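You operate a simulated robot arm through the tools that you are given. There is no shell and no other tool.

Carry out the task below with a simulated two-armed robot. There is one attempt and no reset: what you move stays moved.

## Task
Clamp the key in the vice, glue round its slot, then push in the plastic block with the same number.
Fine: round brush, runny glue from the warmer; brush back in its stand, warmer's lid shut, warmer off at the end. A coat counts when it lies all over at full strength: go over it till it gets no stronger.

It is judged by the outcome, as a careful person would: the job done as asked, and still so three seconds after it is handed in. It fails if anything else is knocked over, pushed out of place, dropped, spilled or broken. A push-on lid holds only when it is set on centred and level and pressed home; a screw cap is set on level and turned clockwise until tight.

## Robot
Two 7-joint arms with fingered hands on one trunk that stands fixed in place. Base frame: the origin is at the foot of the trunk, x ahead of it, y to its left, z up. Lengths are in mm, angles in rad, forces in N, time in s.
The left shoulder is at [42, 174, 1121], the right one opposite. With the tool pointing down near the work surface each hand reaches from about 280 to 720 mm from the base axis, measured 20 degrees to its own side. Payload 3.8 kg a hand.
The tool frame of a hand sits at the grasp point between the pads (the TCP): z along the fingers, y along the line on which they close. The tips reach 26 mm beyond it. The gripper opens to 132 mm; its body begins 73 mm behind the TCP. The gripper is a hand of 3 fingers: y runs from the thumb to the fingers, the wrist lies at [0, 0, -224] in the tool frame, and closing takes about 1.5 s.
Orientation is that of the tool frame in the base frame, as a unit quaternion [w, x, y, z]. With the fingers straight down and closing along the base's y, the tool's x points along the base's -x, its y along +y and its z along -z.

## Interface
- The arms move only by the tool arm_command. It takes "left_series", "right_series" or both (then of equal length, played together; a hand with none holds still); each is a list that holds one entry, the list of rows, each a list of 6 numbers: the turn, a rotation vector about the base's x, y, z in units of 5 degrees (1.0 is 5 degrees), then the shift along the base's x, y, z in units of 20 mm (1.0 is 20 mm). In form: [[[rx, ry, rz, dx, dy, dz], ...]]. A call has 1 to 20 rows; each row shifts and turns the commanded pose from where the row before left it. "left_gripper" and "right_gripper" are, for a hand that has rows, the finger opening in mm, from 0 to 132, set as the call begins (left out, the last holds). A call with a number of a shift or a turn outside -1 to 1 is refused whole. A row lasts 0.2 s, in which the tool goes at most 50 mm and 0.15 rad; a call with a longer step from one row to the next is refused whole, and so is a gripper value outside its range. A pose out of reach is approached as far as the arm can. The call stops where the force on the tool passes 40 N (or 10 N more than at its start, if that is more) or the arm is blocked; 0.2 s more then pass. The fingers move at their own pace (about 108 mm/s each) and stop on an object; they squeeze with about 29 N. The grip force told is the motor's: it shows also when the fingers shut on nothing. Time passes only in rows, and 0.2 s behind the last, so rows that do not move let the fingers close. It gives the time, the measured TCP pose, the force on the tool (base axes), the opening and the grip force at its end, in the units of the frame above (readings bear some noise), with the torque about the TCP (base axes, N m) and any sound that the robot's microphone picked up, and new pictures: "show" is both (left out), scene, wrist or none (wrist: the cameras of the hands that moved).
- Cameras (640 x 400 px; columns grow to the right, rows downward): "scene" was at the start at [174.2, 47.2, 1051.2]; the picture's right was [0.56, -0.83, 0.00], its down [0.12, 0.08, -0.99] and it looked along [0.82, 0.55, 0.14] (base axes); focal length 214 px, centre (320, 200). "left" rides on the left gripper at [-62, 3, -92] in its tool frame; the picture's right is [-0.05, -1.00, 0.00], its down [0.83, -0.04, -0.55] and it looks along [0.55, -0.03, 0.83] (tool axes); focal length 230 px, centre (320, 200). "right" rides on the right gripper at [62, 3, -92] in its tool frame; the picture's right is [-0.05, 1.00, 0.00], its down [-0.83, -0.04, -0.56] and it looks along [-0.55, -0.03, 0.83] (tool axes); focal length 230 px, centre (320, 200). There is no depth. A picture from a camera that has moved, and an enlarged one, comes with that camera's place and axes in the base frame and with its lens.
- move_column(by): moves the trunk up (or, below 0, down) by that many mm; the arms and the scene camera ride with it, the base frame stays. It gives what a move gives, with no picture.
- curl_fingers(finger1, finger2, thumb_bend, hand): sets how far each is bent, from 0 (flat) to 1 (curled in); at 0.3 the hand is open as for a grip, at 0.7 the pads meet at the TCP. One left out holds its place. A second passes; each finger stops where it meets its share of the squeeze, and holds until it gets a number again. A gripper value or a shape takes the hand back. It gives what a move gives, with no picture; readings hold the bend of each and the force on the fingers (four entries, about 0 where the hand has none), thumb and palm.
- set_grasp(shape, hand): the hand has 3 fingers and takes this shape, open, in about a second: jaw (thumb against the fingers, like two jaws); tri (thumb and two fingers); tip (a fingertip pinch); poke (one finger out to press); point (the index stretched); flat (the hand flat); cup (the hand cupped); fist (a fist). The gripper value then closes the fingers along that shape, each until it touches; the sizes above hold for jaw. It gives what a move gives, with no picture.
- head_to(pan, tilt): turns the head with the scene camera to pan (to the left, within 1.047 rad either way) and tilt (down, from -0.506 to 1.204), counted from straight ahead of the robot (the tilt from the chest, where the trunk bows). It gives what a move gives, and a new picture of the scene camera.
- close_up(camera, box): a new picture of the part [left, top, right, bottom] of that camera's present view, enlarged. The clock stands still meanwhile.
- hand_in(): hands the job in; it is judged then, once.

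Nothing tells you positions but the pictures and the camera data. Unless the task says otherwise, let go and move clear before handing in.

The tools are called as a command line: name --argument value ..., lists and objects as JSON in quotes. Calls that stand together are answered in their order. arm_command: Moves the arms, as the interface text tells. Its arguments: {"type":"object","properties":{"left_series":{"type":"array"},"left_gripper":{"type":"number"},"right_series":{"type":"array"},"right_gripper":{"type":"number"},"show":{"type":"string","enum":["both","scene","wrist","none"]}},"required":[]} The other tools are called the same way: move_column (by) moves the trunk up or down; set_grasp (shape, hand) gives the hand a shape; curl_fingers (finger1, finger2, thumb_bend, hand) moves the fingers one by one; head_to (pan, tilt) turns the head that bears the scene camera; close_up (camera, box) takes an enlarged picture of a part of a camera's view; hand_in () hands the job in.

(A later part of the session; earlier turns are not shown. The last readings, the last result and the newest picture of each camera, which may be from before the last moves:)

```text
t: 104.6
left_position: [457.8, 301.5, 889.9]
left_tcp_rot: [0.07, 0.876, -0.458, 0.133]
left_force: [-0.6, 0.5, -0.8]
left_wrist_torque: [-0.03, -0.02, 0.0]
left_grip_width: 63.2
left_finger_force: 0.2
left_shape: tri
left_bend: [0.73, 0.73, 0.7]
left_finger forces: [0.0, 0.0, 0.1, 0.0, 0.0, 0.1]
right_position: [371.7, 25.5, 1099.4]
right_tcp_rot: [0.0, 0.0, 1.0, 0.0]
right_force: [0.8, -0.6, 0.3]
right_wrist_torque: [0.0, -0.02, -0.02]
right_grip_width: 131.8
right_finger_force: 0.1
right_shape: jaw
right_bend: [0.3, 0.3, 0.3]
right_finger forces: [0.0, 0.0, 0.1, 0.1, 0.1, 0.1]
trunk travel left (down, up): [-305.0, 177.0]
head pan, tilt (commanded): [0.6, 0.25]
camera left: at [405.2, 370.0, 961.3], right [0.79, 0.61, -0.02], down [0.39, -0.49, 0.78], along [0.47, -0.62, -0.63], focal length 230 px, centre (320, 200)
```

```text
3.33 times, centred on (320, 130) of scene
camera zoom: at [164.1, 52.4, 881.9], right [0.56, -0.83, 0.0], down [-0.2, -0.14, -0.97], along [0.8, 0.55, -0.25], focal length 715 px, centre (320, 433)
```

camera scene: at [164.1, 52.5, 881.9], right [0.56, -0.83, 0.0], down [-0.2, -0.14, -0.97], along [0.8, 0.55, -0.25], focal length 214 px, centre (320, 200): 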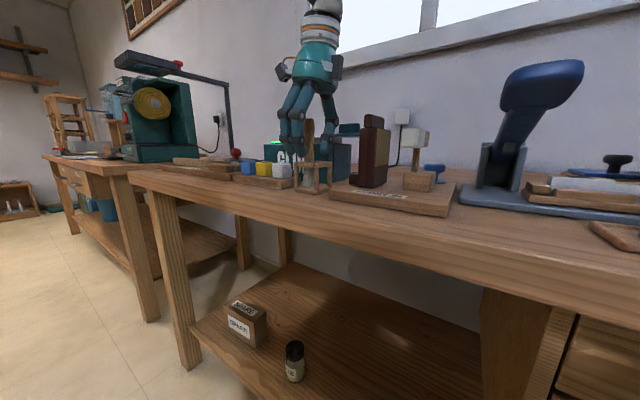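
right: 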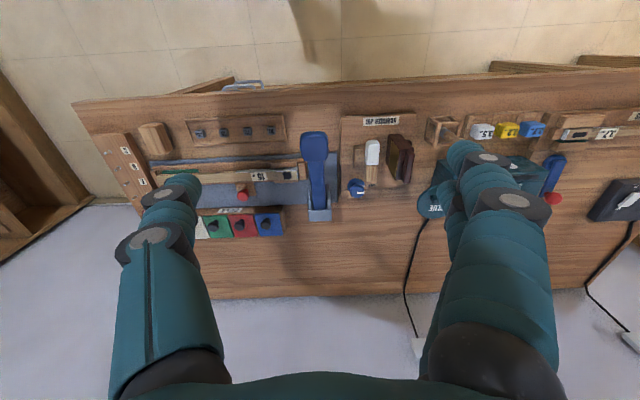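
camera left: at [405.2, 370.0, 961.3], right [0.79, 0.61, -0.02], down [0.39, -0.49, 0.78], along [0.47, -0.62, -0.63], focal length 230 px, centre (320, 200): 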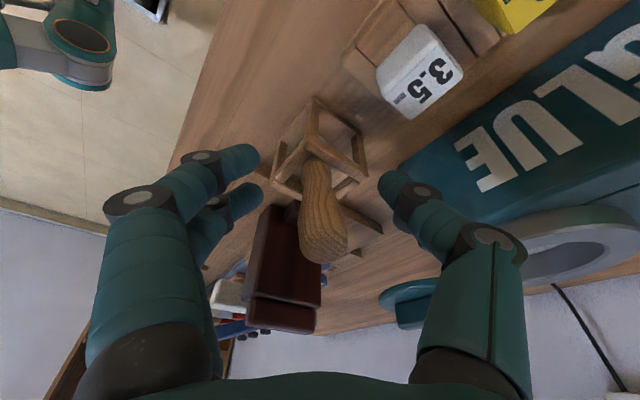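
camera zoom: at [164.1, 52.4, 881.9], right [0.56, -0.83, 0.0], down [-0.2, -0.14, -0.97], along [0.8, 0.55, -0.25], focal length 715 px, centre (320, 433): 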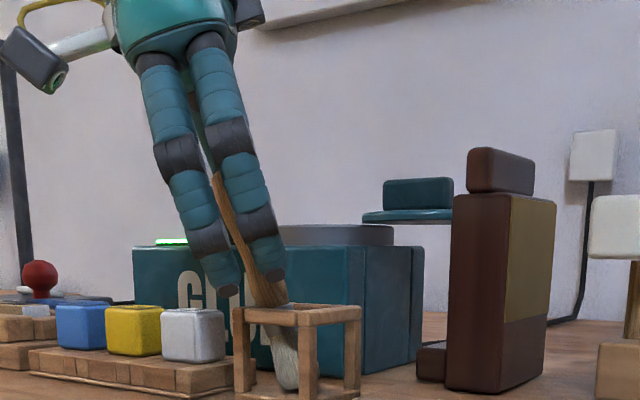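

Looking straight along the closing line from the head camera, the brush lies between the two fingers but a bit nearer the right one at the tips. I'll nudge the hand 4 mm that way with a small tilt, then close.

arm_command --left_series '[[[-0.41, -0.285, 0, 0.1, -0.14, 0.04], [0, 0, 0, 0, 0, 0]]]' --show "none"

arm_command --left_series '[[[0, 0, 0, 0, 0, 0], [0, 0, 0, 0, 0, 0], [0, 0, 0, 0, 0, 0], [0, 0, 0, 0, 0, 0], [0, 0, 0, 0, 0, 0], [0, 0, 0, 0, 0, 0], [0, 0, 0, 0, 0, 0]]]' --left_gripper 0 --show "wrist"

close_up --camera "left" --box '[200, 90, 440, 290]'

close_up --camera "scene" --box '[240, 70, 400, 190]'

```text
t: 105.2
left_position: [457.6, 297.6, 890.5]
left_tcp_rot: [0.08, 0.873, -0.456, 0.153]
left_force: [-0.7, -0.4, 0.4]
left_wrist_torque: [0.02, 0.03, -0.01]
left_grip_width: 63.4
left_finger_force: 0.0
left_shape: tri
left_bend: [0.73, 0.73, 0.7]
left_finger forces: [0.1, 0.0, 0.0, 0.0, 0.1, 0.1]
right_position: [369.3, 24.0, 1100.0]
right_tcp_rot: [-0.001, 0.0, 1.0, 0.0]
right_force: [-0.4, -0.5, -0.5]
right_wrist_torque: [0.01, 0.02, -0.02]
right_grip_width: 131.9
right_finger_force: 0.0
right_shape: jaw
right_bend: [0.3, 0.3, 0.3]
right_finger forces: [0.0, 0.0, 0.0, 0.0, 0.0, 0.0]
trunk travel left (down, up): [-305.0, 177.0]
head pan, tilt (commanded): [0.6, 0.25]
```

```text
t: 106.8
left_position: [458.8, 298.9, 891.7]
left_tcp_rot: [0.08, 0.873, -0.456, 0.151]
left_force: [0.2, -0.1, -0.2]
left_wrist_torque: [0.02, 0.01, 0.02]
left_grip_width: 6.9
left_finger_force: 29.1
left_shape: tri
left_bend: [0.71, 0.71, 0.7]
left_finger forces: [14.4, 12.8, 0.0, 0.1, 25.6, 0.0]
right_position: [370.2, 23.7, 1099.4]
right_tcp_rot: [0.001, 0.0, 1.0, 0.0]
right_force: [0.1, 0.3, -1.0]
right_wrist_torque: [-0.03, 0.02, -0.01]
right_grip_width: 132.1
right_finger_force: 0.1
right_shape: jaw
right_bend: [0.3, 0.3, 0.3]
right_finger forces: [0.0, 0.1, 0.0, 0.0, 0.0, 0.1]
trunk travel left (down, up): [-305.0, 177.0]
head pan, tilt (commanded): [0.6, 0.25]
camera left: at [405.1, 369.6, 958.3], right [0.79, 0.61, -0.02], down [0.37, -0.46, 0.8], along [0.48, -0.64, -0.59], focal length 230 px, centre (320, 200)
```

left: 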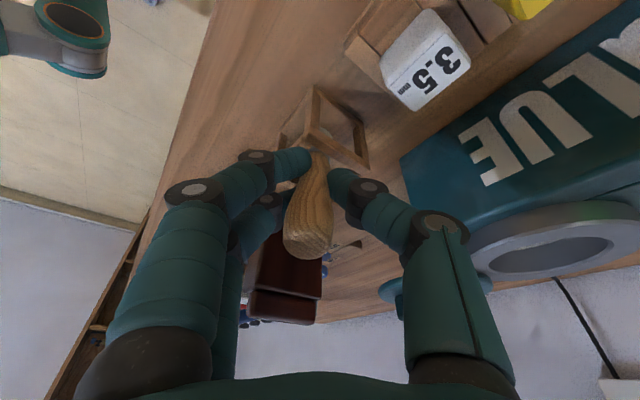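

```text
2.00 times, centred on (320, 190) of left
camera zoom: at [405.1, 369.6, 958.3], right [0.79, 0.61, -0.02], down [0.37, -0.46, 0.8], along [0.48, -0.64, -0.59], focal length 460 px, centre (320, 220)
```

zoom: 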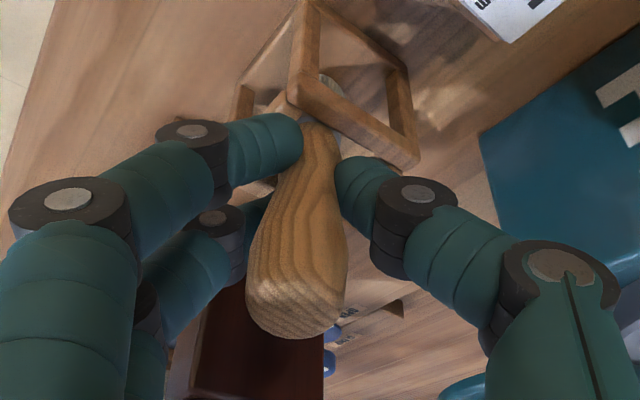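

```text
3.33 times, centred on (320, 130) of scene
camera zoom: at [164.1, 52.5, 881.9], right [0.56, -0.83, 0.0], down [-0.2, -0.14, -0.97], along [0.8, 0.55, -0.25], focal length 715 px, centre (320, 433)
```

zoom: 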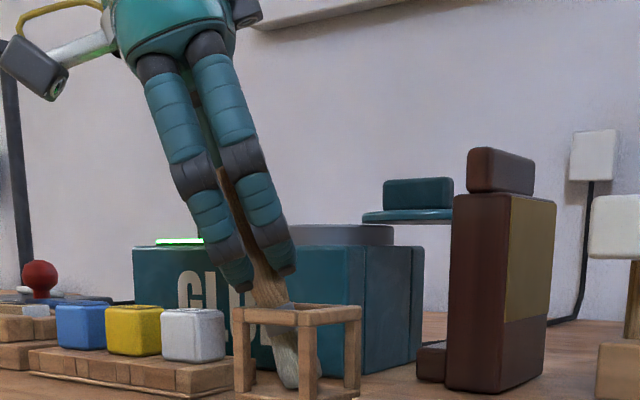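

All three digits now hold the handle evenly (14/13/26 N). I'll lift along the brush's axis out of the cage.

arm_command --left_series '[[[0, 0, 0, -0.076, 0.111, 0.376], [0, 0, 0, -0.076, 0.111, 0.376], [0, 0, 0, -0.114, 0.166, 0.564], [0, 0, 0, -0.152, 0.222, 0.752], [0, 0, 0, -0.152, 0.222, 0.752], [0, 0, 0, -0.152, 0.222, 0.752]]]' --show "both"

close_up --camera "scene" --box '[240, 50, 400, 190]'

```text
t: 108.2
left_position: [444.1, 319.6, 961.0]
left_tcp_rot: [0.08, 0.873, -0.456, 0.152]
left_force: [-0.5, -0.4, -0.2]
left_wrist_torque: [0.01, 0.0, 0.0]
left_grip_width: 6.8
left_finger_force: 28.8
left_shape: tri
left_bend: [0.71, 0.71, 0.7]
left_finger forces: [15.5, 13.9, 0.1, 0.0, 25.7, 0.0]
right_position: [370.6, 24.8, 1099.2]
right_tcp_rot: [0.0, 0.0, 1.0, 0.0]
right_force: [-0.3, 0.6, -0.5]
right_wrist_torque: [0.0, 0.04, -0.02]
right_grip_width: 131.9
right_finger_force: 0.1
right_shape: jaw
right_bend: [0.3, 0.3, 0.3]
right_finger forces: [0.0, 0.0, 0.0, 0.1, 0.0, 0.0]
trunk travel left (down, up): [-305.0, 177.0]
head pan, tilt (commanded): [0.6, 0.25]
camera scene: at [163.9, 52.4, 881.9], right [0.56, -0.83, 0.0], down [-0.2, -0.14, -0.97], along [0.8, 0.55, -0.25], focal length 214 px, centre (320, 200)
camera left: at [390.8, 390.4, 1029.4], right [0.79, 0.61, -0.02], down [0.37, -0.46, 0.8], along [0.48, -0.64, -0.59], focal length 230 px, centre (320, 200)
```

scene: 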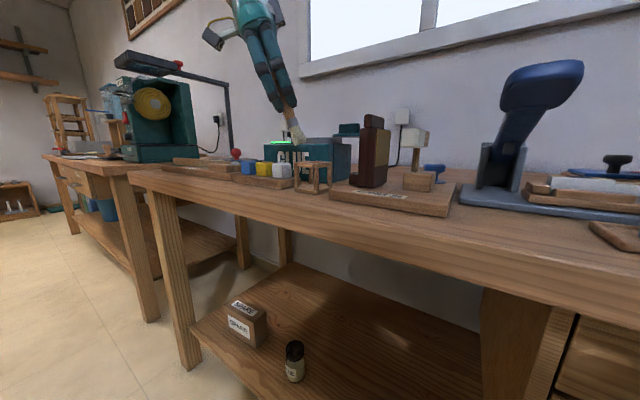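
left: 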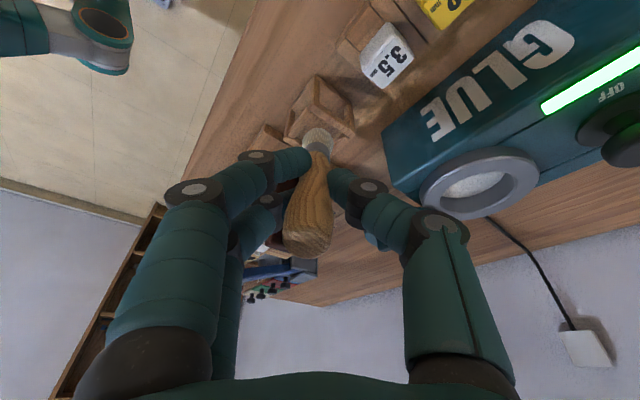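

```text
2.86 times, centred on (320, 120) of scene
camera zoom: at [163.9, 52.4, 881.9], right [0.56, -0.83, 0.0], down [-0.2, -0.14, -0.97], along [0.8, 0.55, -0.25], focal length 613 px, centre (320, 429)
```

zoom: 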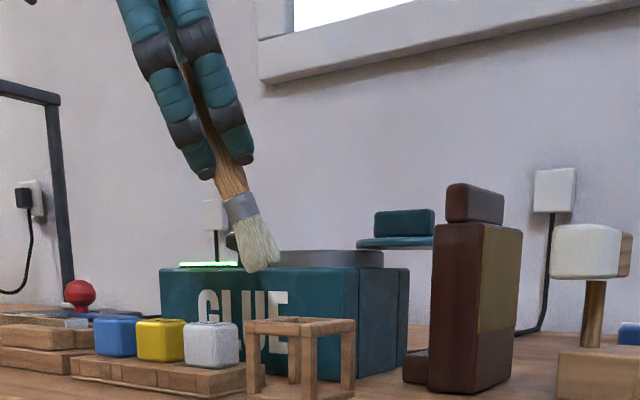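

The brush is free of the stand. I'll bring the hand upright and carry the brush toward the pot, keeping the bristles above z ≈ 910.

arm_command --left_series '[[[0.81, 0.555, 0, 0, 0, 0.5], [0.81, 0.555, 0, 0, 0, 0.5], [0.81, 0.555, 0, 0, 0, 0.5], [0.81, 0.555, 0, 0, 0, 0.5], [0, 0, 0, 0.8, 0.15, 0.1], [0, 0, 0, 0.8, 0.15, 0.1], [0, 0, 0, 0.8, 0.15, 0], [0, 0, 0, 0.8, 0.15, 0], [0, 0, 0, 0.8, 0.15, 0], [0, 0, 0, 0.8, 0.15, 0]]]' --show "both"

close_up --camera "left" --box '[200, 60, 440, 210]'

close_up --camera "scene" --box '[240, 50, 400, 190]'

```text
t: 110.4
left_position: [540.0, 337.0, 1006.5]
left_tcp_rot: [0.0, 0.886, -0.464, 0.002]
left_force: [0.6, -0.8, -0.3]
left_wrist_torque: [0.0, 0.03, 0.04]
left_grip_width: 6.8
left_finger_force: 29.3
left_shape: tri
left_bend: [0.71, 0.71, 0.71]
left_finger forces: [16.8, 14.8, 0.1, 0.0, 25.5, 0.0]
right_position: [371.4, 24.6, 1098.8]
right_tcp_rot: [0.0, 0.0, 1.0, 0.0]
right_force: [0.2, 0.4, -0.3]
right_wrist_torque: [0.04, -0.04, 0.01]
right_grip_width: 132.2
right_finger_force: 0.1
right_shape: jaw
right_bend: [0.3, 0.3, 0.3]
right_finger forces: [0.1, 0.0, 0.0, 0.0, 0.1, 0.1]
trunk travel left (down, up): [-305.0, 177.0]
head pan, tilt (commanded): [0.6, 0.25]
camera scene: at [164.3, 52.5, 881.8], right [0.56, -0.83, 0.0], down [-0.2, -0.14, -0.97], along [0.8, 0.55, -0.25], focal length 214 px, centre (320, 200)
camera left: at [502.8, 386.0, 1099.1], right [0.79, 0.61, 0.0], down [0.51, -0.66, 0.56], along [0.34, -0.44, -0.83], focal length 230 px, centre (320, 200)
```

scene: 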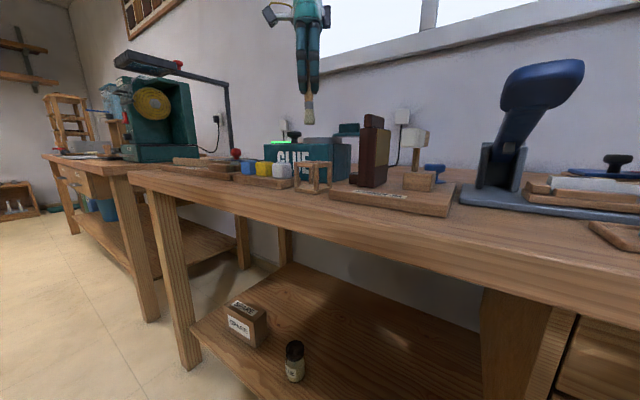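
left: 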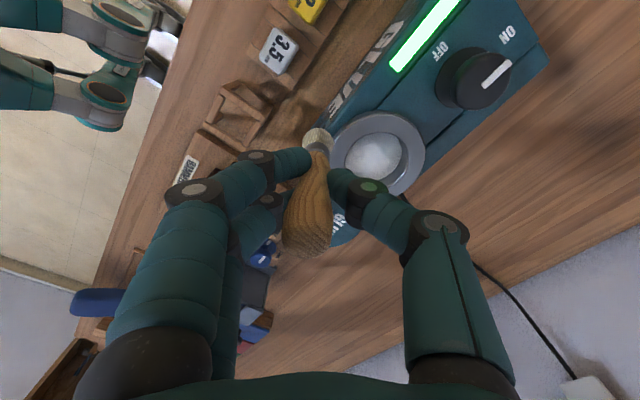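

```text
2.67 times, centred on (320, 135) of left
camera zoom: at [502.8, 386.0, 1099.1], right [0.79, 0.61, 0.0], down [0.51, -0.66, 0.56], along [0.34, -0.44, -0.83], focal length 614 px, centre (320, 373)
```

zoom: 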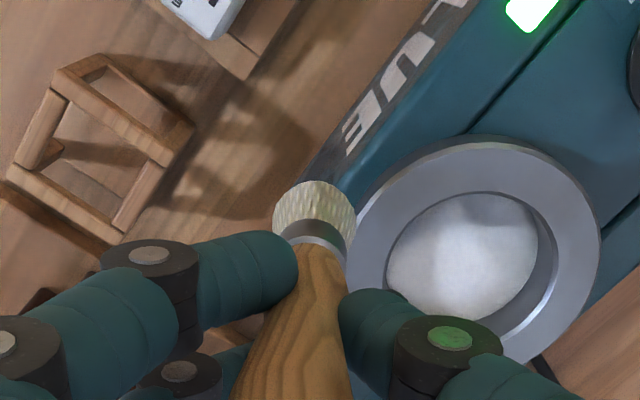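

```text
2.86 times, centred on (320, 120) of scene
camera zoom: at [164.3, 52.5, 881.8], right [0.56, -0.83, 0.0], down [-0.2, -0.14, -0.97], along [0.8, 0.55, -0.25], focal length 613 px, centre (320, 429)
```

zoom: 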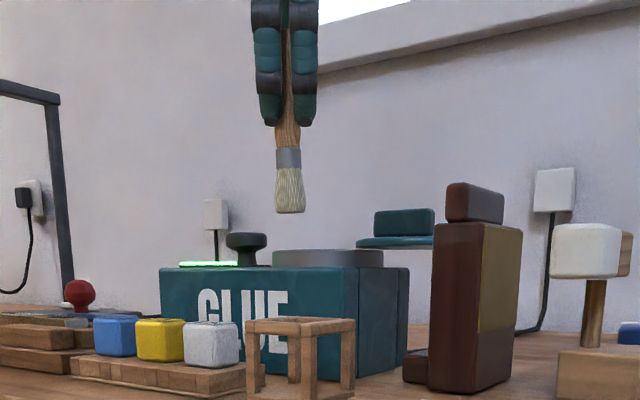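

The brush is vertical and round-tipped. I'll look closely at the glue to judge whether it has turned runny.

close_up --camera "left" --box '[325, 105, 435, 205]'

```text
4.00 times, centred on (380, 155) of left
camera zoom: at [502.8, 386.0, 1099.1], right [0.79, 0.61, 0.0], down [0.51, -0.66, 0.56], along [0.34, -0.44, -0.83], focal length 920 px, centre (80, 380)
```

zoom: 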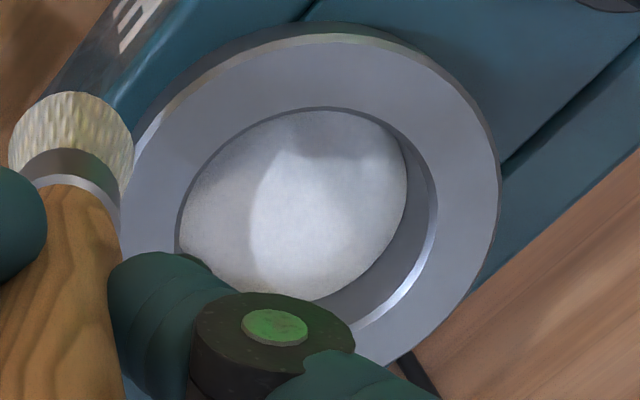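

The glue still looks matt white, so it probably needs more warming. I'll move the brush over the pot centre (598, 350), staying above it, and let time pass.

arm_command --left_series '[[[0, 0, 0, 0.7, 0.16, 0], [0, 0, 0, 0.7, 0.16, 0], [0, 0, 0, 0.7, 0.16, 0], [0, 0, 0, 0.7, 0.16, 0], [0, 0, 0, 0, 0, 0], [0, 0, 0, 0, 0, 0], [0, 0, 0, 0, 0, 0], [0, 0, 0, 0, 0, 0], [0, 0, 0, 0, 0, 0], [0, 0, 0, 0, 0, 0], [0, 0, 0, 0, 0, 0], [0, 0, 0, 0, 0, 0], [0, 0, 0, 0, 0, 0], [0, 0, 0, 0, 0, 0], [0, 0, 0, 0, 0, 0], [0, 0, 0, 0, 0, 0], [0, 0, 0, 0, 0, 0], [0, 0, 0, 0, 0, 0], [0, 0, 0, 0, 0, 0], [0, 0, 0, 0, 0, 0]]]' --show "both"

close_up --camera "left" --box '[240, 70, 400, 170]'

close_up --camera "scene" --box '[250, 70, 400, 180]'

```text
t: 114.6
left_position: [587.0, 350.7, 1006.4]
left_tcp_rot: [-0.001, 0.886, -0.464, 0.002]
left_force: [0.1, -0.2, 0.0]
left_wrist_torque: [0.02, 0.0, 0.01]
left_grip_width: 6.7
left_finger_force: 29.3
left_shape: tri
left_bend: [0.71, 0.71, 0.71]
left_finger forces: [17.4, 15.8, 0.0, 0.0, 25.4, 0.0]
left hand out of reach, approached as far as the arm can: row 4
right_position: [370.7, 24.6, 1100.0]
right_tcp_rot: [0.001, 0.0, 1.0, 0.001]
right_force: [0.0, 0.2, 0.9]
right_wrist_torque: [-0.01, -0.01, 0.01]
right_grip_width: 131.8
right_finger_force: 0.0
right_shape: jaw
right_bend: [0.3, 0.3, 0.3]
right_finger forces: [0.0, 0.1, 0.0, 0.0, 0.1, 0.0]
trunk travel left (down, up): [-305.0, 177.0]
head pan, tilt (commanded): [0.6, 0.25]
camera scene: at [164.1, 52.5, 881.9], right [0.56, -0.83, 0.0], down [-0.2, -0.14, -0.97], along [0.8, 0.55, -0.25], focal length 214 px, centre (320, 200)
camera left: at [549.5, 399.3, 1099.7], right [0.79, 0.61, 0.0], down [0.5, -0.66, 0.56], along [0.34, -0.44, -0.83], focal length 230 px, centre (320, 200)
```

scene: 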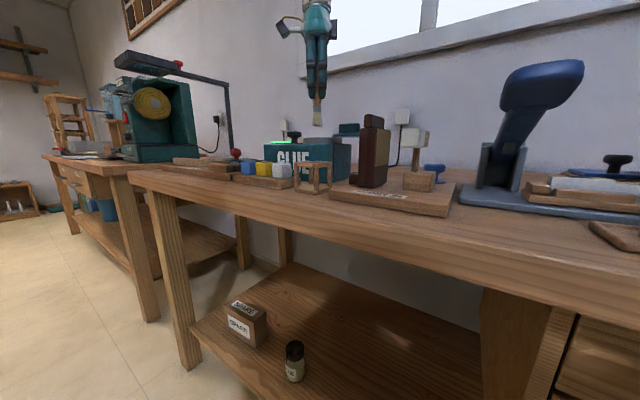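
left: 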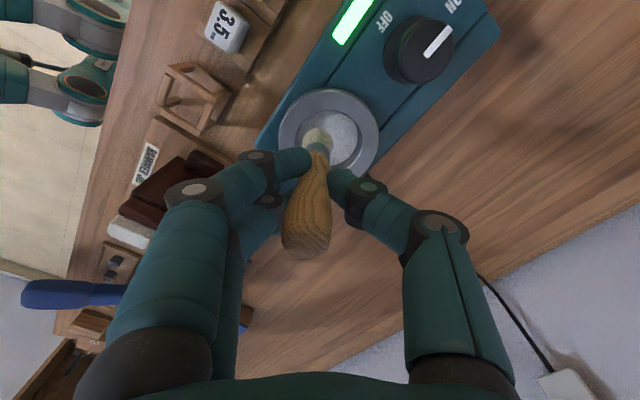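

```text
4.00 times, centred on (320, 120) of left
camera zoom: at [549.5, 399.3, 1099.7], right [0.79, 0.61, 0.0], down [0.5, -0.66, 0.56], along [0.34, -0.44, -0.83], focal length 920 px, centre (320, 520)
```

zoom: 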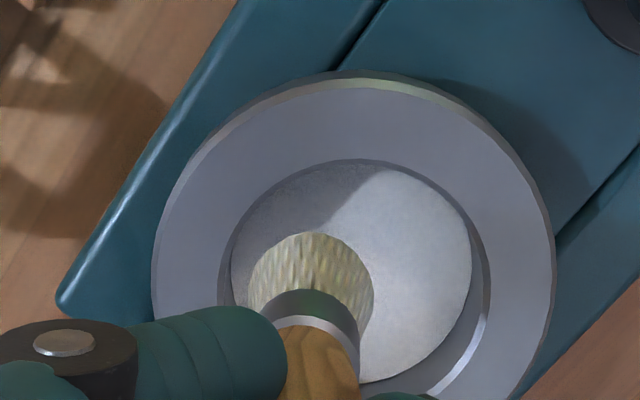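

```text
3.64 times, centred on (325, 125) of scene
camera zoom: at [164.1, 52.5, 881.9], right [0.56, -0.83, 0.0], down [-0.2, -0.14, -0.97], along [0.8, 0.55, -0.25], focal length 780 px, centre (302, 473)
```

zoom: 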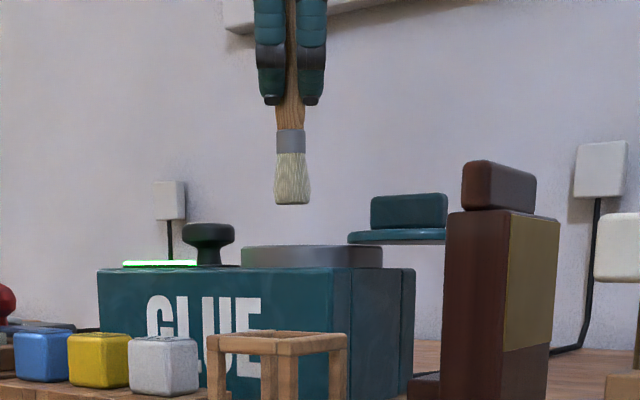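

The pot centre is confirmed at about (598, 349). I'll let it warm some more while holding still, and compare the glue's look.

arm_command --left_series '[[[0, 0, 0, 0, 0, 0], [0, 0, 0, 0, 0, 0], [0, 0, 0, 0, 0, 0], [0, 0, 0, 0, 0, 0], [0, 0, 0, 0, 0, 0], [0, 0, 0, 0, 0, 0], [0, 0, 0, 0, 0, 0], [0, 0, 0, 0, 0, 0], [0, 0, 0, 0, 0, 0], [0, 0, 0, 0, 0, 0], [0, 0, 0, 0, 0, 0], [0, 0, 0, 0, 0, 0], [0, 0, 0, 0, 0, 0], [0, 0, 0, 0, 0, 0], [0, 0, 0, 0, 0, 0], [0, 0, 0, 0, 0, 0], [0, 0, 0, 0, 0, 0], [0, 0, 0, 0, 0, 0], [0, 0, 0, 0, 0, 0], [0, 0, 0, 0, 0, 0]]]' --show "none"

arm_command --left_series '[[[0, 0, 0, 0, 0, 0], [0, 0, 0, 0, 0, 0], [0, 0, 0, 0, 0, 0], [0, 0, 0, 0, 0, 0], [0, 0, 0, 0, 0, 0], [0, 0, 0, 0, 0, 0], [0, 0, 0, 0, 0, 0], [0, 0, 0, 0, 0, 0], [0, 0, 0, 0, 0, 0], [0, 0, 0, 0, 0, 0], [0, 0, 0, 0, 0, 0], [0, 0, 0, 0, 0, 0], [0, 0, 0, 0, 0, 0], [0, 0, 0, 0, 0, 0], [0, 0, 0, 0, 0, 0], [0, 0, 0, 0, 0, 0], [0, 0, 0, 0, 0, 0], [0, 0, 0, 0, 0, 0], [0, 0, 0, 0, 0, 0], [0, 0, 0, 0, 0, 0]]]' --show "none"

close_up --camera "left" --box '[240, 70, 400, 170]'

```text
t: 118.8
left_position: [587.8, 350.0, 1005.7]
left_tcp_rot: [-0.002, 0.886, -0.465, 0.002]
left_force: [0.8, -0.1, -0.1]
left_wrist_torque: [0.0, 0.01, 0.0]
left_grip_width: 6.5
left_finger_force: 29.0
left_shape: tri
left_bend: [0.71, 0.71, 0.71]
left_finger forces: [17.3, 15.8, 0.0, 0.1, 25.3, 0.0]
right_position: [371.4, 25.3, 1099.5]
right_tcp_rot: [0.0, 0.0, 1.0, 0.0]
right_force: [-0.3, -0.1, -0.1]
right_wrist_torque: [0.0, -0.01, -0.01]
right_grip_width: 132.1
right_finger_force: 0.0
right_shape: jaw
right_bend: [0.3, 0.3, 0.3]
right_finger forces: [0.0, 0.0, 0.0, 0.0, 0.0, 0.0]
trunk travel left (down, up): [-305.0, 177.0]
head pan, tilt (commanded): [0.6, 0.25]
```

```text
t: 123.0
left_position: [588.7, 350.7, 1007.0]
left_tcp_rot: [-0.001, 0.885, -0.465, 0.002]
left_force: [0.4, 0.6, -0.9]
left_wrist_torque: [-0.02, 0.01, 0.04]
left_grip_width: 6.6
left_finger_force: 28.7
left_shape: tri
left_bend: [0.71, 0.71, 0.71]
left_finger forces: [17.3, 15.8, 0.0, 0.1, 25.3, 0.0]
right_position: [370.7, 25.1, 1098.9]
right_tcp_rot: [0.001, 0.0, 1.0, -0.001]
right_force: [-0.4, 0.0, -0.8]
right_wrist_torque: [-0.02, -0.02, 0.02]
right_grip_width: 131.9
right_finger_force: 0.1
right_shape: jaw
right_bend: [0.3, 0.3, 0.3]
right_finger forces: [0.0, 0.1, 0.1, 0.0, 0.0, 0.0]
trunk travel left (down, up): [-305.0, 177.0]
head pan, tilt (commanded): [0.6, 0.25]
```

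```text
4.00 times, centred on (320, 120) of left
camera zoom: at [549.5, 399.3, 1099.7], right [0.79, 0.61, 0.0], down [0.5, -0.66, 0.56], along [0.34, -0.44, -0.83], focal length 920 px, centre (320, 520)
```

zoom: 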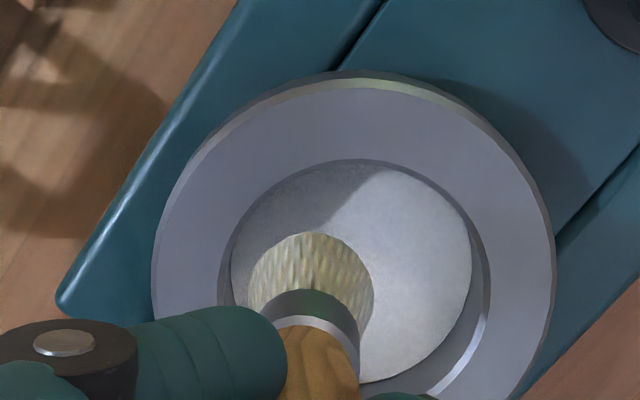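

I'll wait a little longer and compare again.

arm_command --left_series '[[[0, 0, 0, 0, 0, 0], [0, 0, 0, 0, 0, 0], [0, 0, 0, 0, 0, 0], [0, 0, 0, 0, 0, 0], [0, 0, 0, 0, 0, 0], [0, 0, 0, 0, 0, 0], [0, 0, 0, 0, 0, 0], [0, 0, 0, 0, 0, 0], [0, 0, 0, 0, 0, 0], [0, 0, 0, 0, 0, 0], [0, 0, 0, 0, 0, 0], [0, 0, 0, 0, 0, 0], [0, 0, 0, 0, 0, 0], [0, 0, 0, 0, 0, 0], [0, 0, 0, 0, 0, 0], [0, 0, 0, 0, 0, 0], [0, 0, 0, 0, 0, 0], [0, 0, 0, 0, 0, 0], [0, 0, 0, 0, 0, 0], [0, 0, 0, 0, 0, 0]]]' --show "none"

arm_command --left_series '[[[0, 0, 0, 0, 0, 0], [0, 0, 0, 0, 0, 0], [0, 0, 0, 0, 0, 0], [0, 0, 0, 0, 0, 0], [0, 0, 0, 0, 0, 0], [0, 0, 0, 0, 0, 0], [0, 0, 0, 0, 0, 0], [0, 0, 0, 0, 0, 0], [0, 0, 0, 0, 0, 0], [0, 0, 0, 0, 0, 0], [0, 0, 0, 0, 0, 0], [0, 0, 0, 0, 0, 0], [0, 0, 0, 0, 0, 0], [0, 0, 0, 0, 0, 0], [0, 0, 0, 0, 0, 0], [0, 0, 0, 0, 0, 0], [0, 0, 0, 0, 0, 0], [0, 0, 0, 0, 0, 0], [0, 0, 0, 0, 0, 0], [0, 0, 0, 0, 0, 0]]]' --show "none"

arm_command --left_series '[[[0, 0, 0, 0, 0, 0], [0, 0, 0, 0, 0, 0], [0, 0, 0, 0, 0, 0], [0, 0, 0, 0, 0, 0], [0, 0, 0, 0, 0, 0], [0, 0, 0, 0, 0, 0], [0, 0, 0, 0, 0, 0], [0, 0, 0, 0, 0, 0], [0, 0, 0, 0, 0, 0], [0, 0, 0, 0, 0, 0], [0, 0, 0, 0, 0, 0], [0, 0, 0, 0, 0, 0], [0, 0, 0, 0, 0, 0], [0, 0, 0, 0, 0, 0], [0, 0, 0, 0, 0, 0], [0, 0, 0, 0, 0, 0], [0, 0, 0, 0, 0, 0], [0, 0, 0, 0, 0, 0], [0, 0, 0, 0, 0, 0], [0, 0, 0, 0, 0, 0]]]' --show "wrist"

close_up --camera "left" --box '[240, 70, 400, 170]'

```text
t: 127.2
left_position: [587.6, 350.5, 1007.4]
left_tcp_rot: [-0.002, 0.885, -0.465, 0.002]
left_force: [0.0, 1.1, -0.2]
left_wrist_torque: [0.04, 0.0, 0.01]
left_grip_width: 6.6
left_finger_force: 29.1
left_shape: tri
left_bend: [0.71, 0.71, 0.71]
left_finger forces: [17.4, 15.8, 0.0, 0.0, 25.4, 0.1]
right_position: [371.1, 24.8, 1099.5]
right_tcp_rot: [0.0, 0.0, 1.0, -0.001]
right_force: [0.1, 0.8, -0.3]
right_wrist_torque: [0.01, -0.02, 0.0]
right_grip_width: 132.1
right_finger_force: 0.0
right_shape: jaw
right_bend: [0.3, 0.3, 0.3]
right_finger forces: [0.0, 0.1, 0.0, 0.1, 0.0, 0.1]
trunk travel left (down, up): [-305.0, 177.0]
head pan, tilt (commanded): [0.6, 0.25]
```

```text
t: 131.4
left_position: [587.5, 350.5, 1005.3]
left_tcp_rot: [-0.001, 0.885, -0.465, 0.002]
left_force: [0.8, 0.3, 0.2]
left_wrist_torque: [-0.01, 0.02, 0.01]
left_grip_width: 6.5
left_finger_force: 29.4
left_shape: tri
left_bend: [0.71, 0.71, 0.71]
left_finger forces: [17.5, 15.8, 0.0, 0.0, 25.4, 0.0]
right_position: [370.8, 24.0, 1098.7]
right_tcp_rot: [0.001, 0.001, 1.0, -0.001]
right_force: [-0.9, 0.1, 1.0]
right_wrist_torque: [0.03, -0.02, -0.01]
right_grip_width: 131.7
right_finger_force: 0.0
right_shape: jaw
right_bend: [0.3, 0.3, 0.3]
right_finger forces: [0.1, 0.0, 0.0, 0.0, 0.0, 0.0]
trunk travel left (down, up): [-305.0, 177.0]
head pan, tilt (commanded): [0.6, 0.25]
```

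```text
t: 135.6
left_position: [587.4, 350.2, 1006.7]
left_tcp_rot: [-0.001, 0.885, -0.465, 0.002]
left_force: [0.2, -0.7, -0.2]
left_wrist_torque: [0.03, -0.02, -0.01]
left_grip_width: 6.7
left_finger_force: 28.5
left_shape: tri
left_bend: [0.71, 0.71, 0.71]
left_finger forces: [17.5, 15.8, 0.0, 0.0, 25.4, 0.0]
right_position: [371.1, 24.8, 1099.4]
right_tcp_rot: [0.0, 0.001, 1.0, 0.0]
right_force: [0.4, 0.1, -0.8]
right_wrist_torque: [0.01, -0.02, 0.0]
right_grip_width: 131.5
right_finger_force: 0.1
right_shape: jaw
right_bend: [0.3, 0.3, 0.3]
right_finger forces: [0.0, 0.1, 0.0, 0.1, 0.0, 0.1]
trunk travel left (down, up): [-305.0, 177.0]
head pan, tilt (commanded): [0.6, 0.25]
camera left: at [549.5, 399.3, 1099.7], right [0.79, 0.61, 0.0], down [0.5, -0.66, 0.56], along [0.34, -0.44, -0.83], focal length 230 px, centre (320, 200)
```

left: 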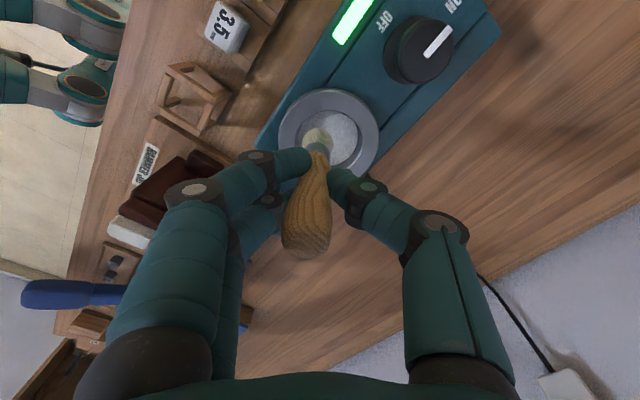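

```text
4.00 times, centred on (320, 120) of left
camera zoom: at [549.5, 399.3, 1099.7], right [0.79, 0.61, 0.0], down [0.5, -0.66, 0.56], along [0.34, -0.44, -0.83], focal length 920 px, centre (320, 520)
```

zoom: 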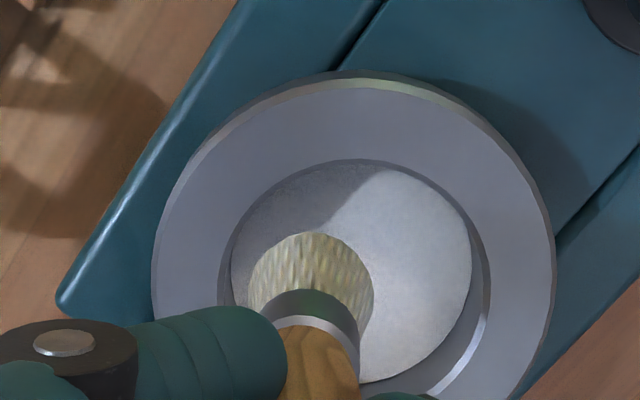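

The glue's look is steady now, over a minute after switching on. The bristle tip is about 84 mm below the grasp point, so I'll lower the brush gently into the pot, watching the force.

arm_command --left_series '[[[0, 0, 0, 0.1, 0, -0.5], [0, 0, 0, 0.12, -0.02, -0.5], [0, 0, 0, 0.12, -0.02, -0.5], [0, 0, 0, 0.12, -0.02, -0.4], [0, 0, 0, 0.05, 0, -0.3], [0, 0, 0, 0, 0, 0]]]' --show "wrist"

close_up --camera "left" --box '[240, 90, 400, 190]'

close_up --camera "scene" --box '[250, 70, 400, 180]'

```text
t: 137.0
left_position: [597.0, 349.0, 962.3]
left_tcp_rot: [0.0, 0.886, -0.463, 0.002]
left_force: [0.7, 0.3, -0.2]
left_wrist_torque: [0.01, 0.01, 0.01]
left_grip_width: 6.6
left_finger_force: 28.9
left_shape: tri
left_bend: [0.71, 0.71, 0.71]
left_finger forces: [17.9, 16.4, 0.1, 0.1, 25.4, 0.0]
right_position: [371.4, 24.1, 1099.3]
right_tcp_rot: [0.0, 0.0, 1.0, 0.0]
right_force: [-0.4, -0.5, -0.3]
right_wrist_torque: [-0.01, 0.0, 0.01]
right_grip_width: 132.0
right_finger_force: 0.0
right_shape: jaw
right_bend: [0.3, 0.3, 0.3]
right_finger forces: [0.0, 0.0, 0.1, 0.0, 0.0, 0.1]
trunk travel left (down, up): [-305.0, 177.0]
head pan, tilt (commanded): [0.6, 0.25]
camera left: at [558.3, 398.2, 1055.9], right [0.79, 0.61, 0.0], down [0.51, -0.66, 0.56], along [0.34, -0.44, -0.83], focal length 230 px, centre (320, 200)
```

left: 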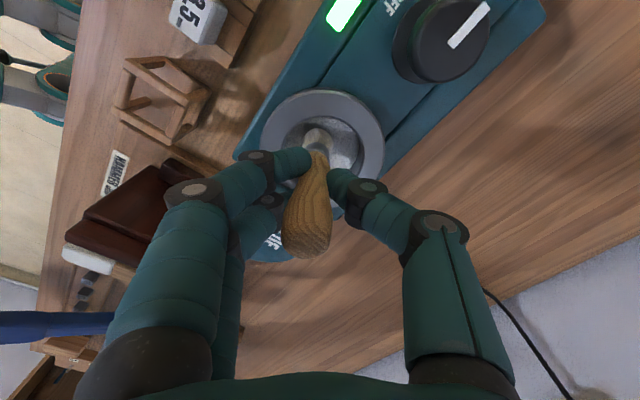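

```text
4.00 times, centred on (320, 140) of left
camera zoom: at [558.3, 398.2, 1055.9], right [0.79, 0.61, 0.0], down [0.51, -0.66, 0.56], along [0.34, -0.44, -0.83], focal length 920 px, centre (320, 440)
```

zoom: 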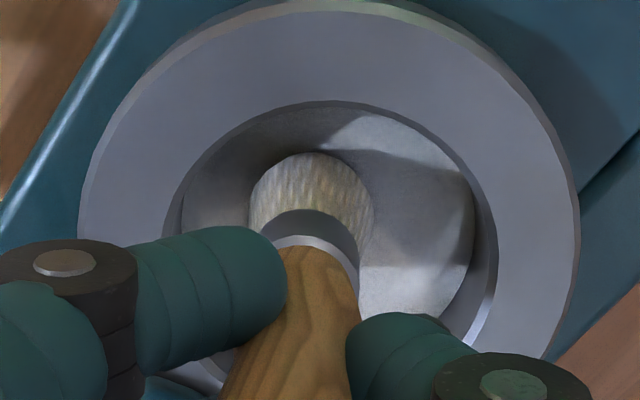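

```text
3.64 times, centred on (325, 125) of scene
camera zoom: at [164.1, 52.5, 881.9], right [0.56, -0.83, 0.0], down [-0.2, -0.14, -0.97], along [0.8, 0.55, -0.25], focal length 780 px, centre (302, 473)
```

zoom: 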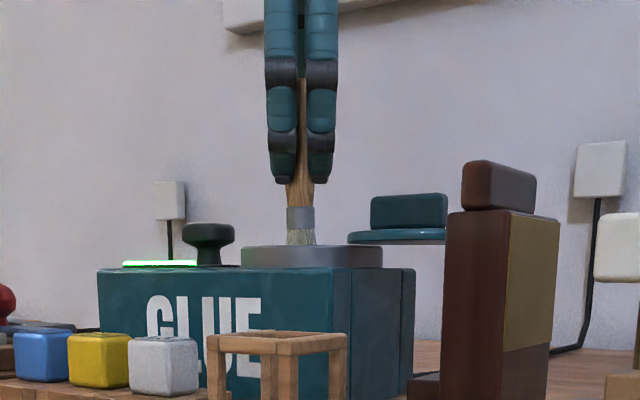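

The bristles are inside the rim, just about at the surface. I'll lower 10 mm more.

arm_command --left_series '[[[0, 0, 0, 0, 0, -0.25], [0, 0, 0, 0, 0, -0.25], [0, 0, 0, 0, 0, 0]]]' --show "none"

close_up --camera "left" --box '[240, 90, 400, 190]'

```text
t: 137.8
left_position: [596.4, 350.0, 952.7]
left_tcp_rot: [0.001, 0.886, -0.464, 0.002]
left_force: [0.3, 0.0, 0.7]
left_wrist_torque: [0.01, -0.02, -0.01]
left_grip_width: 6.4
left_finger_force: 28.4
left_shape: tri
left_bend: [0.71, 0.71, 0.71]
left_finger forces: [18.2, 16.7, 0.0, 0.0, 25.6, 0.0]
right_position: [371.5, 25.2, 1099.4]
right_tcp_rot: [0.0, 0.001, 1.0, 0.0]
right_force: [-0.2, 0.1, 0.3]
right_wrist_torque: [0.0, 0.02, -0.02]
right_grip_width: 132.0
right_finger_force: 0.1
right_shape: jaw
right_bend: [0.3, 0.3, 0.3]
right_finger forces: [0.0, 0.0, 0.0, 0.0, 0.1, 0.1]
trunk travel left (down, up): [-305.0, 177.0]
head pan, tilt (commanded): [0.6, 0.25]
```

```text
4.00 times, centred on (320, 140) of left
camera zoom: at [558.6, 398.5, 1046.6], right [0.79, 0.61, 0.0], down [0.51, -0.66, 0.56], along [0.34, -0.44, -0.83], focal length 920 px, centre (320, 440)
```

zoom: 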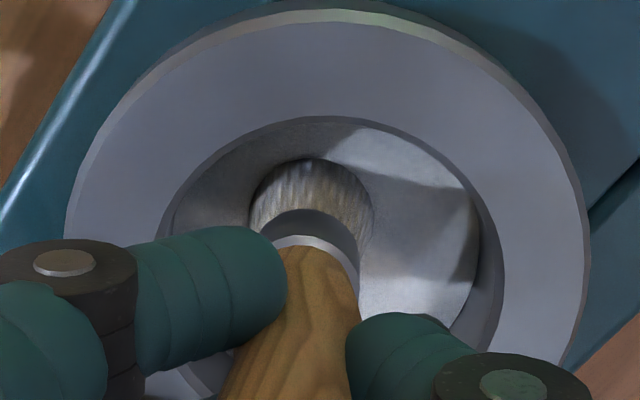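

The bristles have changed colour, so they are wetting. I'll dip 4 mm deeper, hold briefly, then lift and check the bristles.

arm_command --left_series '[[[0, 0, 0, 0, 0, -0.2], [0, 0, 0, 0, 0, 0], [0, 0, 0, 0, 0, 0], [0, 0, 0, 0, 0, 0], [0, 0, 0, 0, 0, 0], [0, 0, 0, 0, 0, 0.3], [0, 0, 0, 0, 0, 0.5], [0, 0, 0, -0.1, 0, 0.6], [0, 0, 0, -0.1, 0, 0.6], [0, 0, 0, -0.1, 0, 0.5]]]' --show "wrist"

close_up --camera "left" --box '[240, 70, 400, 170]'

close_up --camera "scene" --box '[250, 70, 400, 180]'

```text
t: 140.0
left_position: [591.0, 351.9, 998.9]
left_tcp_rot: [0.0, 0.886, -0.463, 0.002]
left_force: [-0.6, -0.2, -0.4]
left_wrist_torque: [-0.02, -0.03, 0.0]
left_grip_width: 7.8
left_finger_force: 29.0
left_shape: tri
left_bend: [0.72, 0.71, 0.71]
left_finger forces: [20.7, 19.4, 0.0, 0.0, 27.3, 0.0]
right_position: [371.7, 25.1, 1099.4]
right_tcp_rot: [0.001, 0.001, 1.0, 0.001]
right_force: [-0.7, -0.7, 0.0]
right_wrist_torque: [0.01, 0.0, 0.0]
right_grip_width: 131.8
right_finger_force: 0.1
right_shape: jaw
right_bend: [0.3, 0.3, 0.3]
right_finger forces: [0.1, 0.0, 0.0, 0.0, 0.0, 0.0]
trunk travel left (down, up): [-305.0, 177.0]
head pan, tilt (commanded): [0.6, 0.25]
camera left: at [552.1, 400.6, 1091.9], right [0.79, 0.61, 0.0], down [0.51, -0.66, 0.56], along [0.34, -0.44, -0.83], focal length 230 px, centre (320, 200)
```

left: 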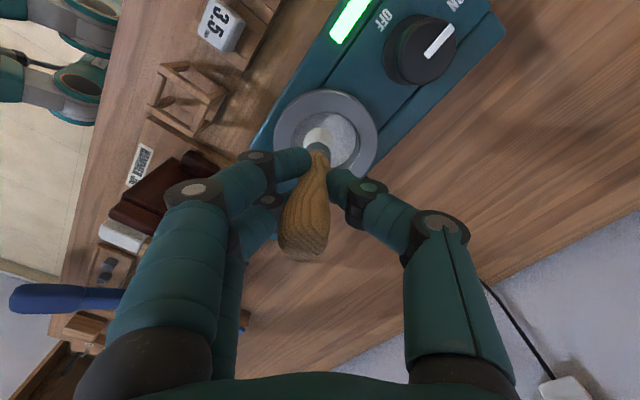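

```text
4.00 times, centred on (320, 120) of left
camera zoom: at [552.1, 400.6, 1091.9], right [0.79, 0.61, 0.0], down [0.51, -0.66, 0.56], along [0.34, -0.44, -0.83], focal length 920 px, centre (320, 520)
```

zoom: 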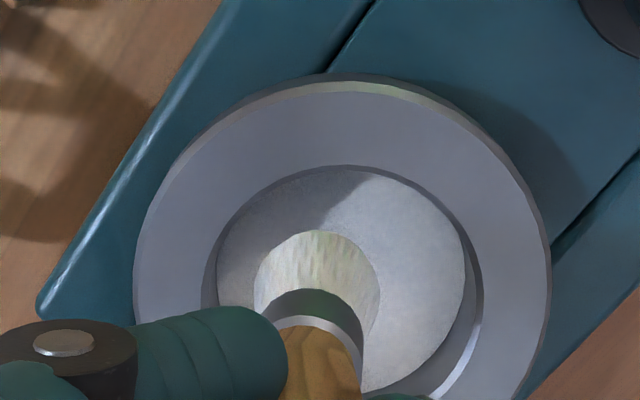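

```text
3.64 times, centred on (325, 125) of scene
camera zoom: at [164.1, 52.5, 881.9], right [0.56, -0.83, 0.0], down [-0.2, -0.14, -0.97], along [0.8, 0.55, -0.25], focal length 780 px, centre (302, 473)
```

zoom: 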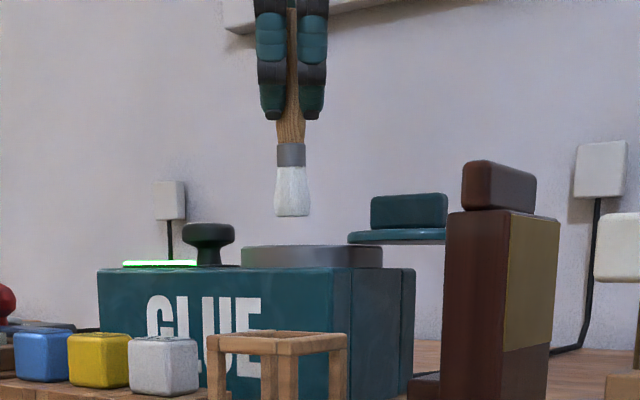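

The bristles came out white, loaded with glue. I'll carry the brush straight to the slot at (488, 553).

arm_command --left_series '[[[0, 0, 0, -0.47, 0.9, 0], [0, 0, 0, -0.47, 0.9, 0], [0, 0, 0, -0.47, 0.9, 0], [0, 0, 0, -0.47, 0.9, 0], [0, 0, 0, -0.47, 0.9, 0], [0, 0, 0, -0.47, 0.9, 0], [0, 0, 0, -0.47, 0.9, 0], [0, 0, 0, -0.47, 0.9, 0], [0, 0, 0, -0.47, 0.9, 0], [0, 0, 0, -0.47, 0.95, -0.3], [0, 0, 0, -0.45, 0.95, -0.6], [0, 0, 0, 0, 0, -0.7]]]' --show "both"

close_up --camera "left" --box '[240, 70, 400, 170]'

close_up --camera "scene" --box '[140, 70, 300, 190]'

```text
t: 142.6
left_position: [489.2, 548.7, 965.8]
left_tcp_rot: [0.0, 0.886, -0.463, 0.002]
left_force: [0.2, 0.1, -0.7]
left_wrist_torque: [0.01, -0.01, 0.01]
left_grip_width: 7.5
left_finger_force: 29.0
left_shape: tri
left_bend: [0.72, 0.71, 0.71]
left_finger forces: [21.0, 19.6, 0.1, 0.1, 26.8, 0.0]
right_position: [370.8, 25.3, 1099.1]
right_tcp_rot: [0.001, 0.0, 1.0, 0.001]
right_force: [0.2, 0.0, -0.2]
right_wrist_torque: [0.02, -0.01, 0.04]
right_grip_width: 131.7
right_finger_force: 0.1
right_shape: jaw
right_bend: [0.3, 0.3, 0.3]
right_finger forces: [0.1, 0.1, 0.1, 0.0, 0.1, 0.0]
trunk travel left (down, up): [-305.0, 177.0]
head pan, tilt (commanded): [0.6, 0.25]
camera scene: at [164.1, 52.5, 881.8], right [0.56, -0.83, 0.0], down [-0.2, -0.14, -0.97], along [0.8, 0.55, -0.25], focal length 214 px, centre (320, 200)
camera left: at [450.8, 598.0, 1059.2], right [0.79, 0.61, 0.0], down [0.51, -0.66, 0.56], along [0.34, -0.44, -0.83], focal length 230 px, centre (320, 200)
```

scene: 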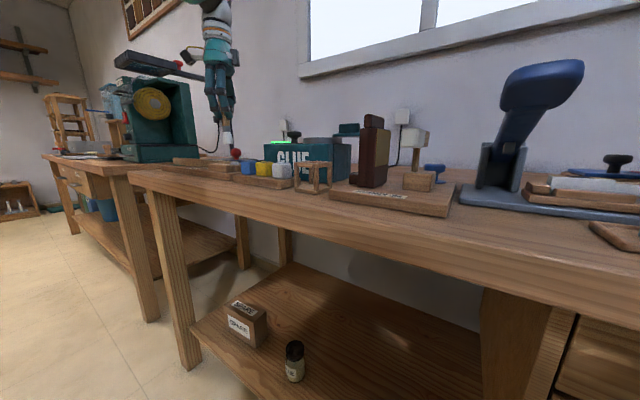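
left: 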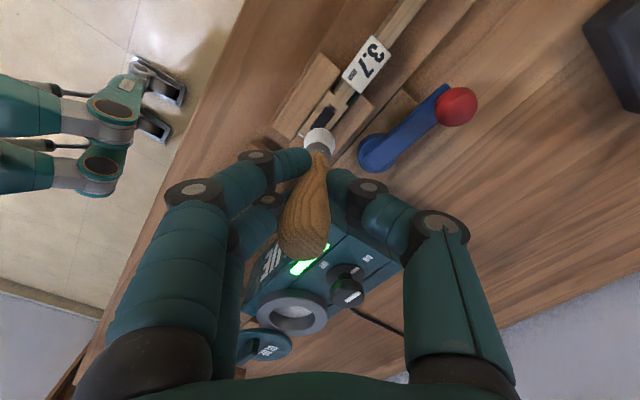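

```text
4.00 times, centred on (320, 120) of left
camera zoom: at [450.8, 598.0, 1059.2], right [0.79, 0.61, 0.0], down [0.51, -0.66, 0.56], along [0.34, -0.44, -0.83], focal length 920 px, centre (320, 520)
```

zoom: 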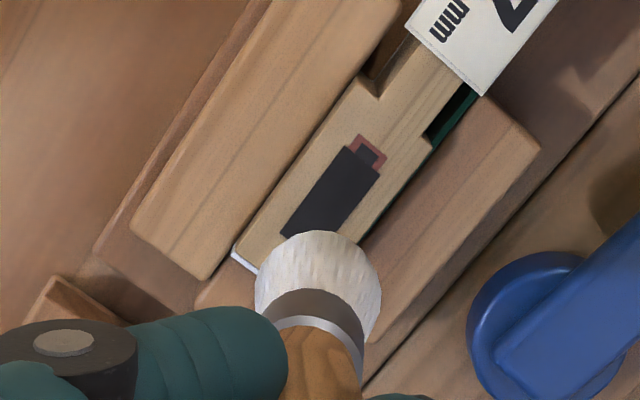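

```text
3.33 times, centred on (220, 130) of scene
camera zoom: at [164.1, 52.5, 881.8], right [0.56, -0.83, 0.0], down [-0.2, -0.14, -0.97], along [0.8, 0.55, -0.25], focal length 715 px, centre (653, 433)
```

zoom: 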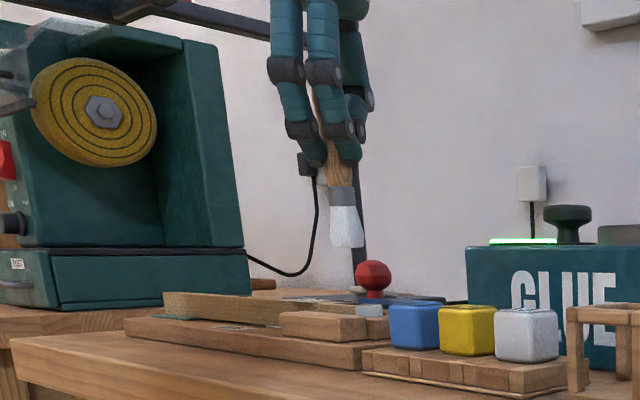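

The brush is right above the near end of the slot, loaded and clean of the jaws. I'll lower it to just touching the key top.

arm_command --left_series '[[[0, 0, 0, -0.05, 0, -0.65], [0, 0, 0, 0, 0, -0.65], [0, 0, 0, 0, 0, -0.5], [0, 0, 0, 0, 0, 0]]]' --show "none"

close_up --camera "left" --box '[240, 70, 400, 170]'

close_up --camera "scene" --box '[170, 110, 290, 190]'

```text
t: 143.6
left_position: [486.9, 549.6, 928.8]
left_tcp_rot: [0.0, 0.886, -0.463, 0.002]
left_force: [-0.7, -1.4, -0.8]
left_wrist_torque: [0.04, 0.0, 0.0]
left_grip_width: 7.3
left_finger_force: 28.6
left_shape: tri
left_bend: [0.72, 0.71, 0.71]
left_finger forces: [21.1, 19.8, 0.0, 0.0, 26.7, 0.1]
right_position: [371.3, 24.7, 1099.4]
right_tcp_rot: [-0.001, 0.0, 1.0, 0.0]
right_force: [-0.2, -0.8, -0.9]
right_wrist_torque: [0.01, 0.0, -0.01]
right_grip_width: 132.1
right_finger_force: 0.0
right_shape: jaw
right_bend: [0.3, 0.3, 0.3]
right_finger forces: [0.0, 0.0, 0.0, 0.1, 0.1, 0.0]
trunk travel left (down, up): [-305.0, 177.0]
head pan, tilt (commanded): [0.6, 0.25]
```

```text
4.00 times, centred on (320, 120) of left
camera zoom: at [448.8, 598.3, 1023.5], right [0.79, 0.61, 0.0], down [0.51, -0.66, 0.56], along [0.34, -0.44, -0.83], focal length 920 px, centre (320, 520)
```

zoom: 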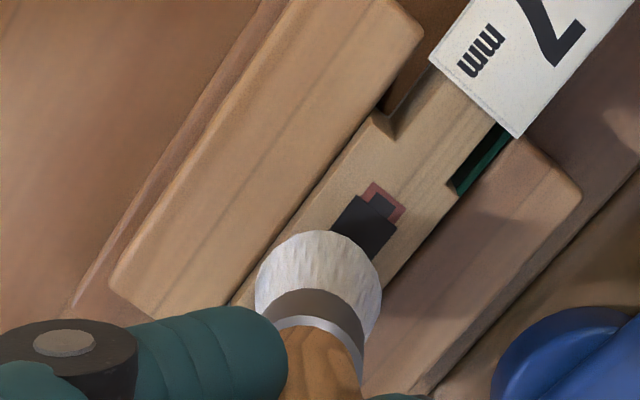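

```text
5.00 times, centred on (230, 150) of scene
camera zoom: at [164.0, 52.4, 881.9], right [0.56, -0.83, 0.0], down [-0.2, -0.14, -0.97], along [0.8, 0.55, -0.25], focal length 1072 px, centre (770, 450)
```

zoom: 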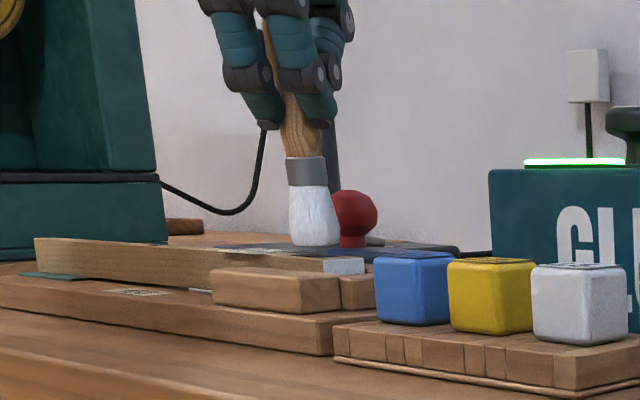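

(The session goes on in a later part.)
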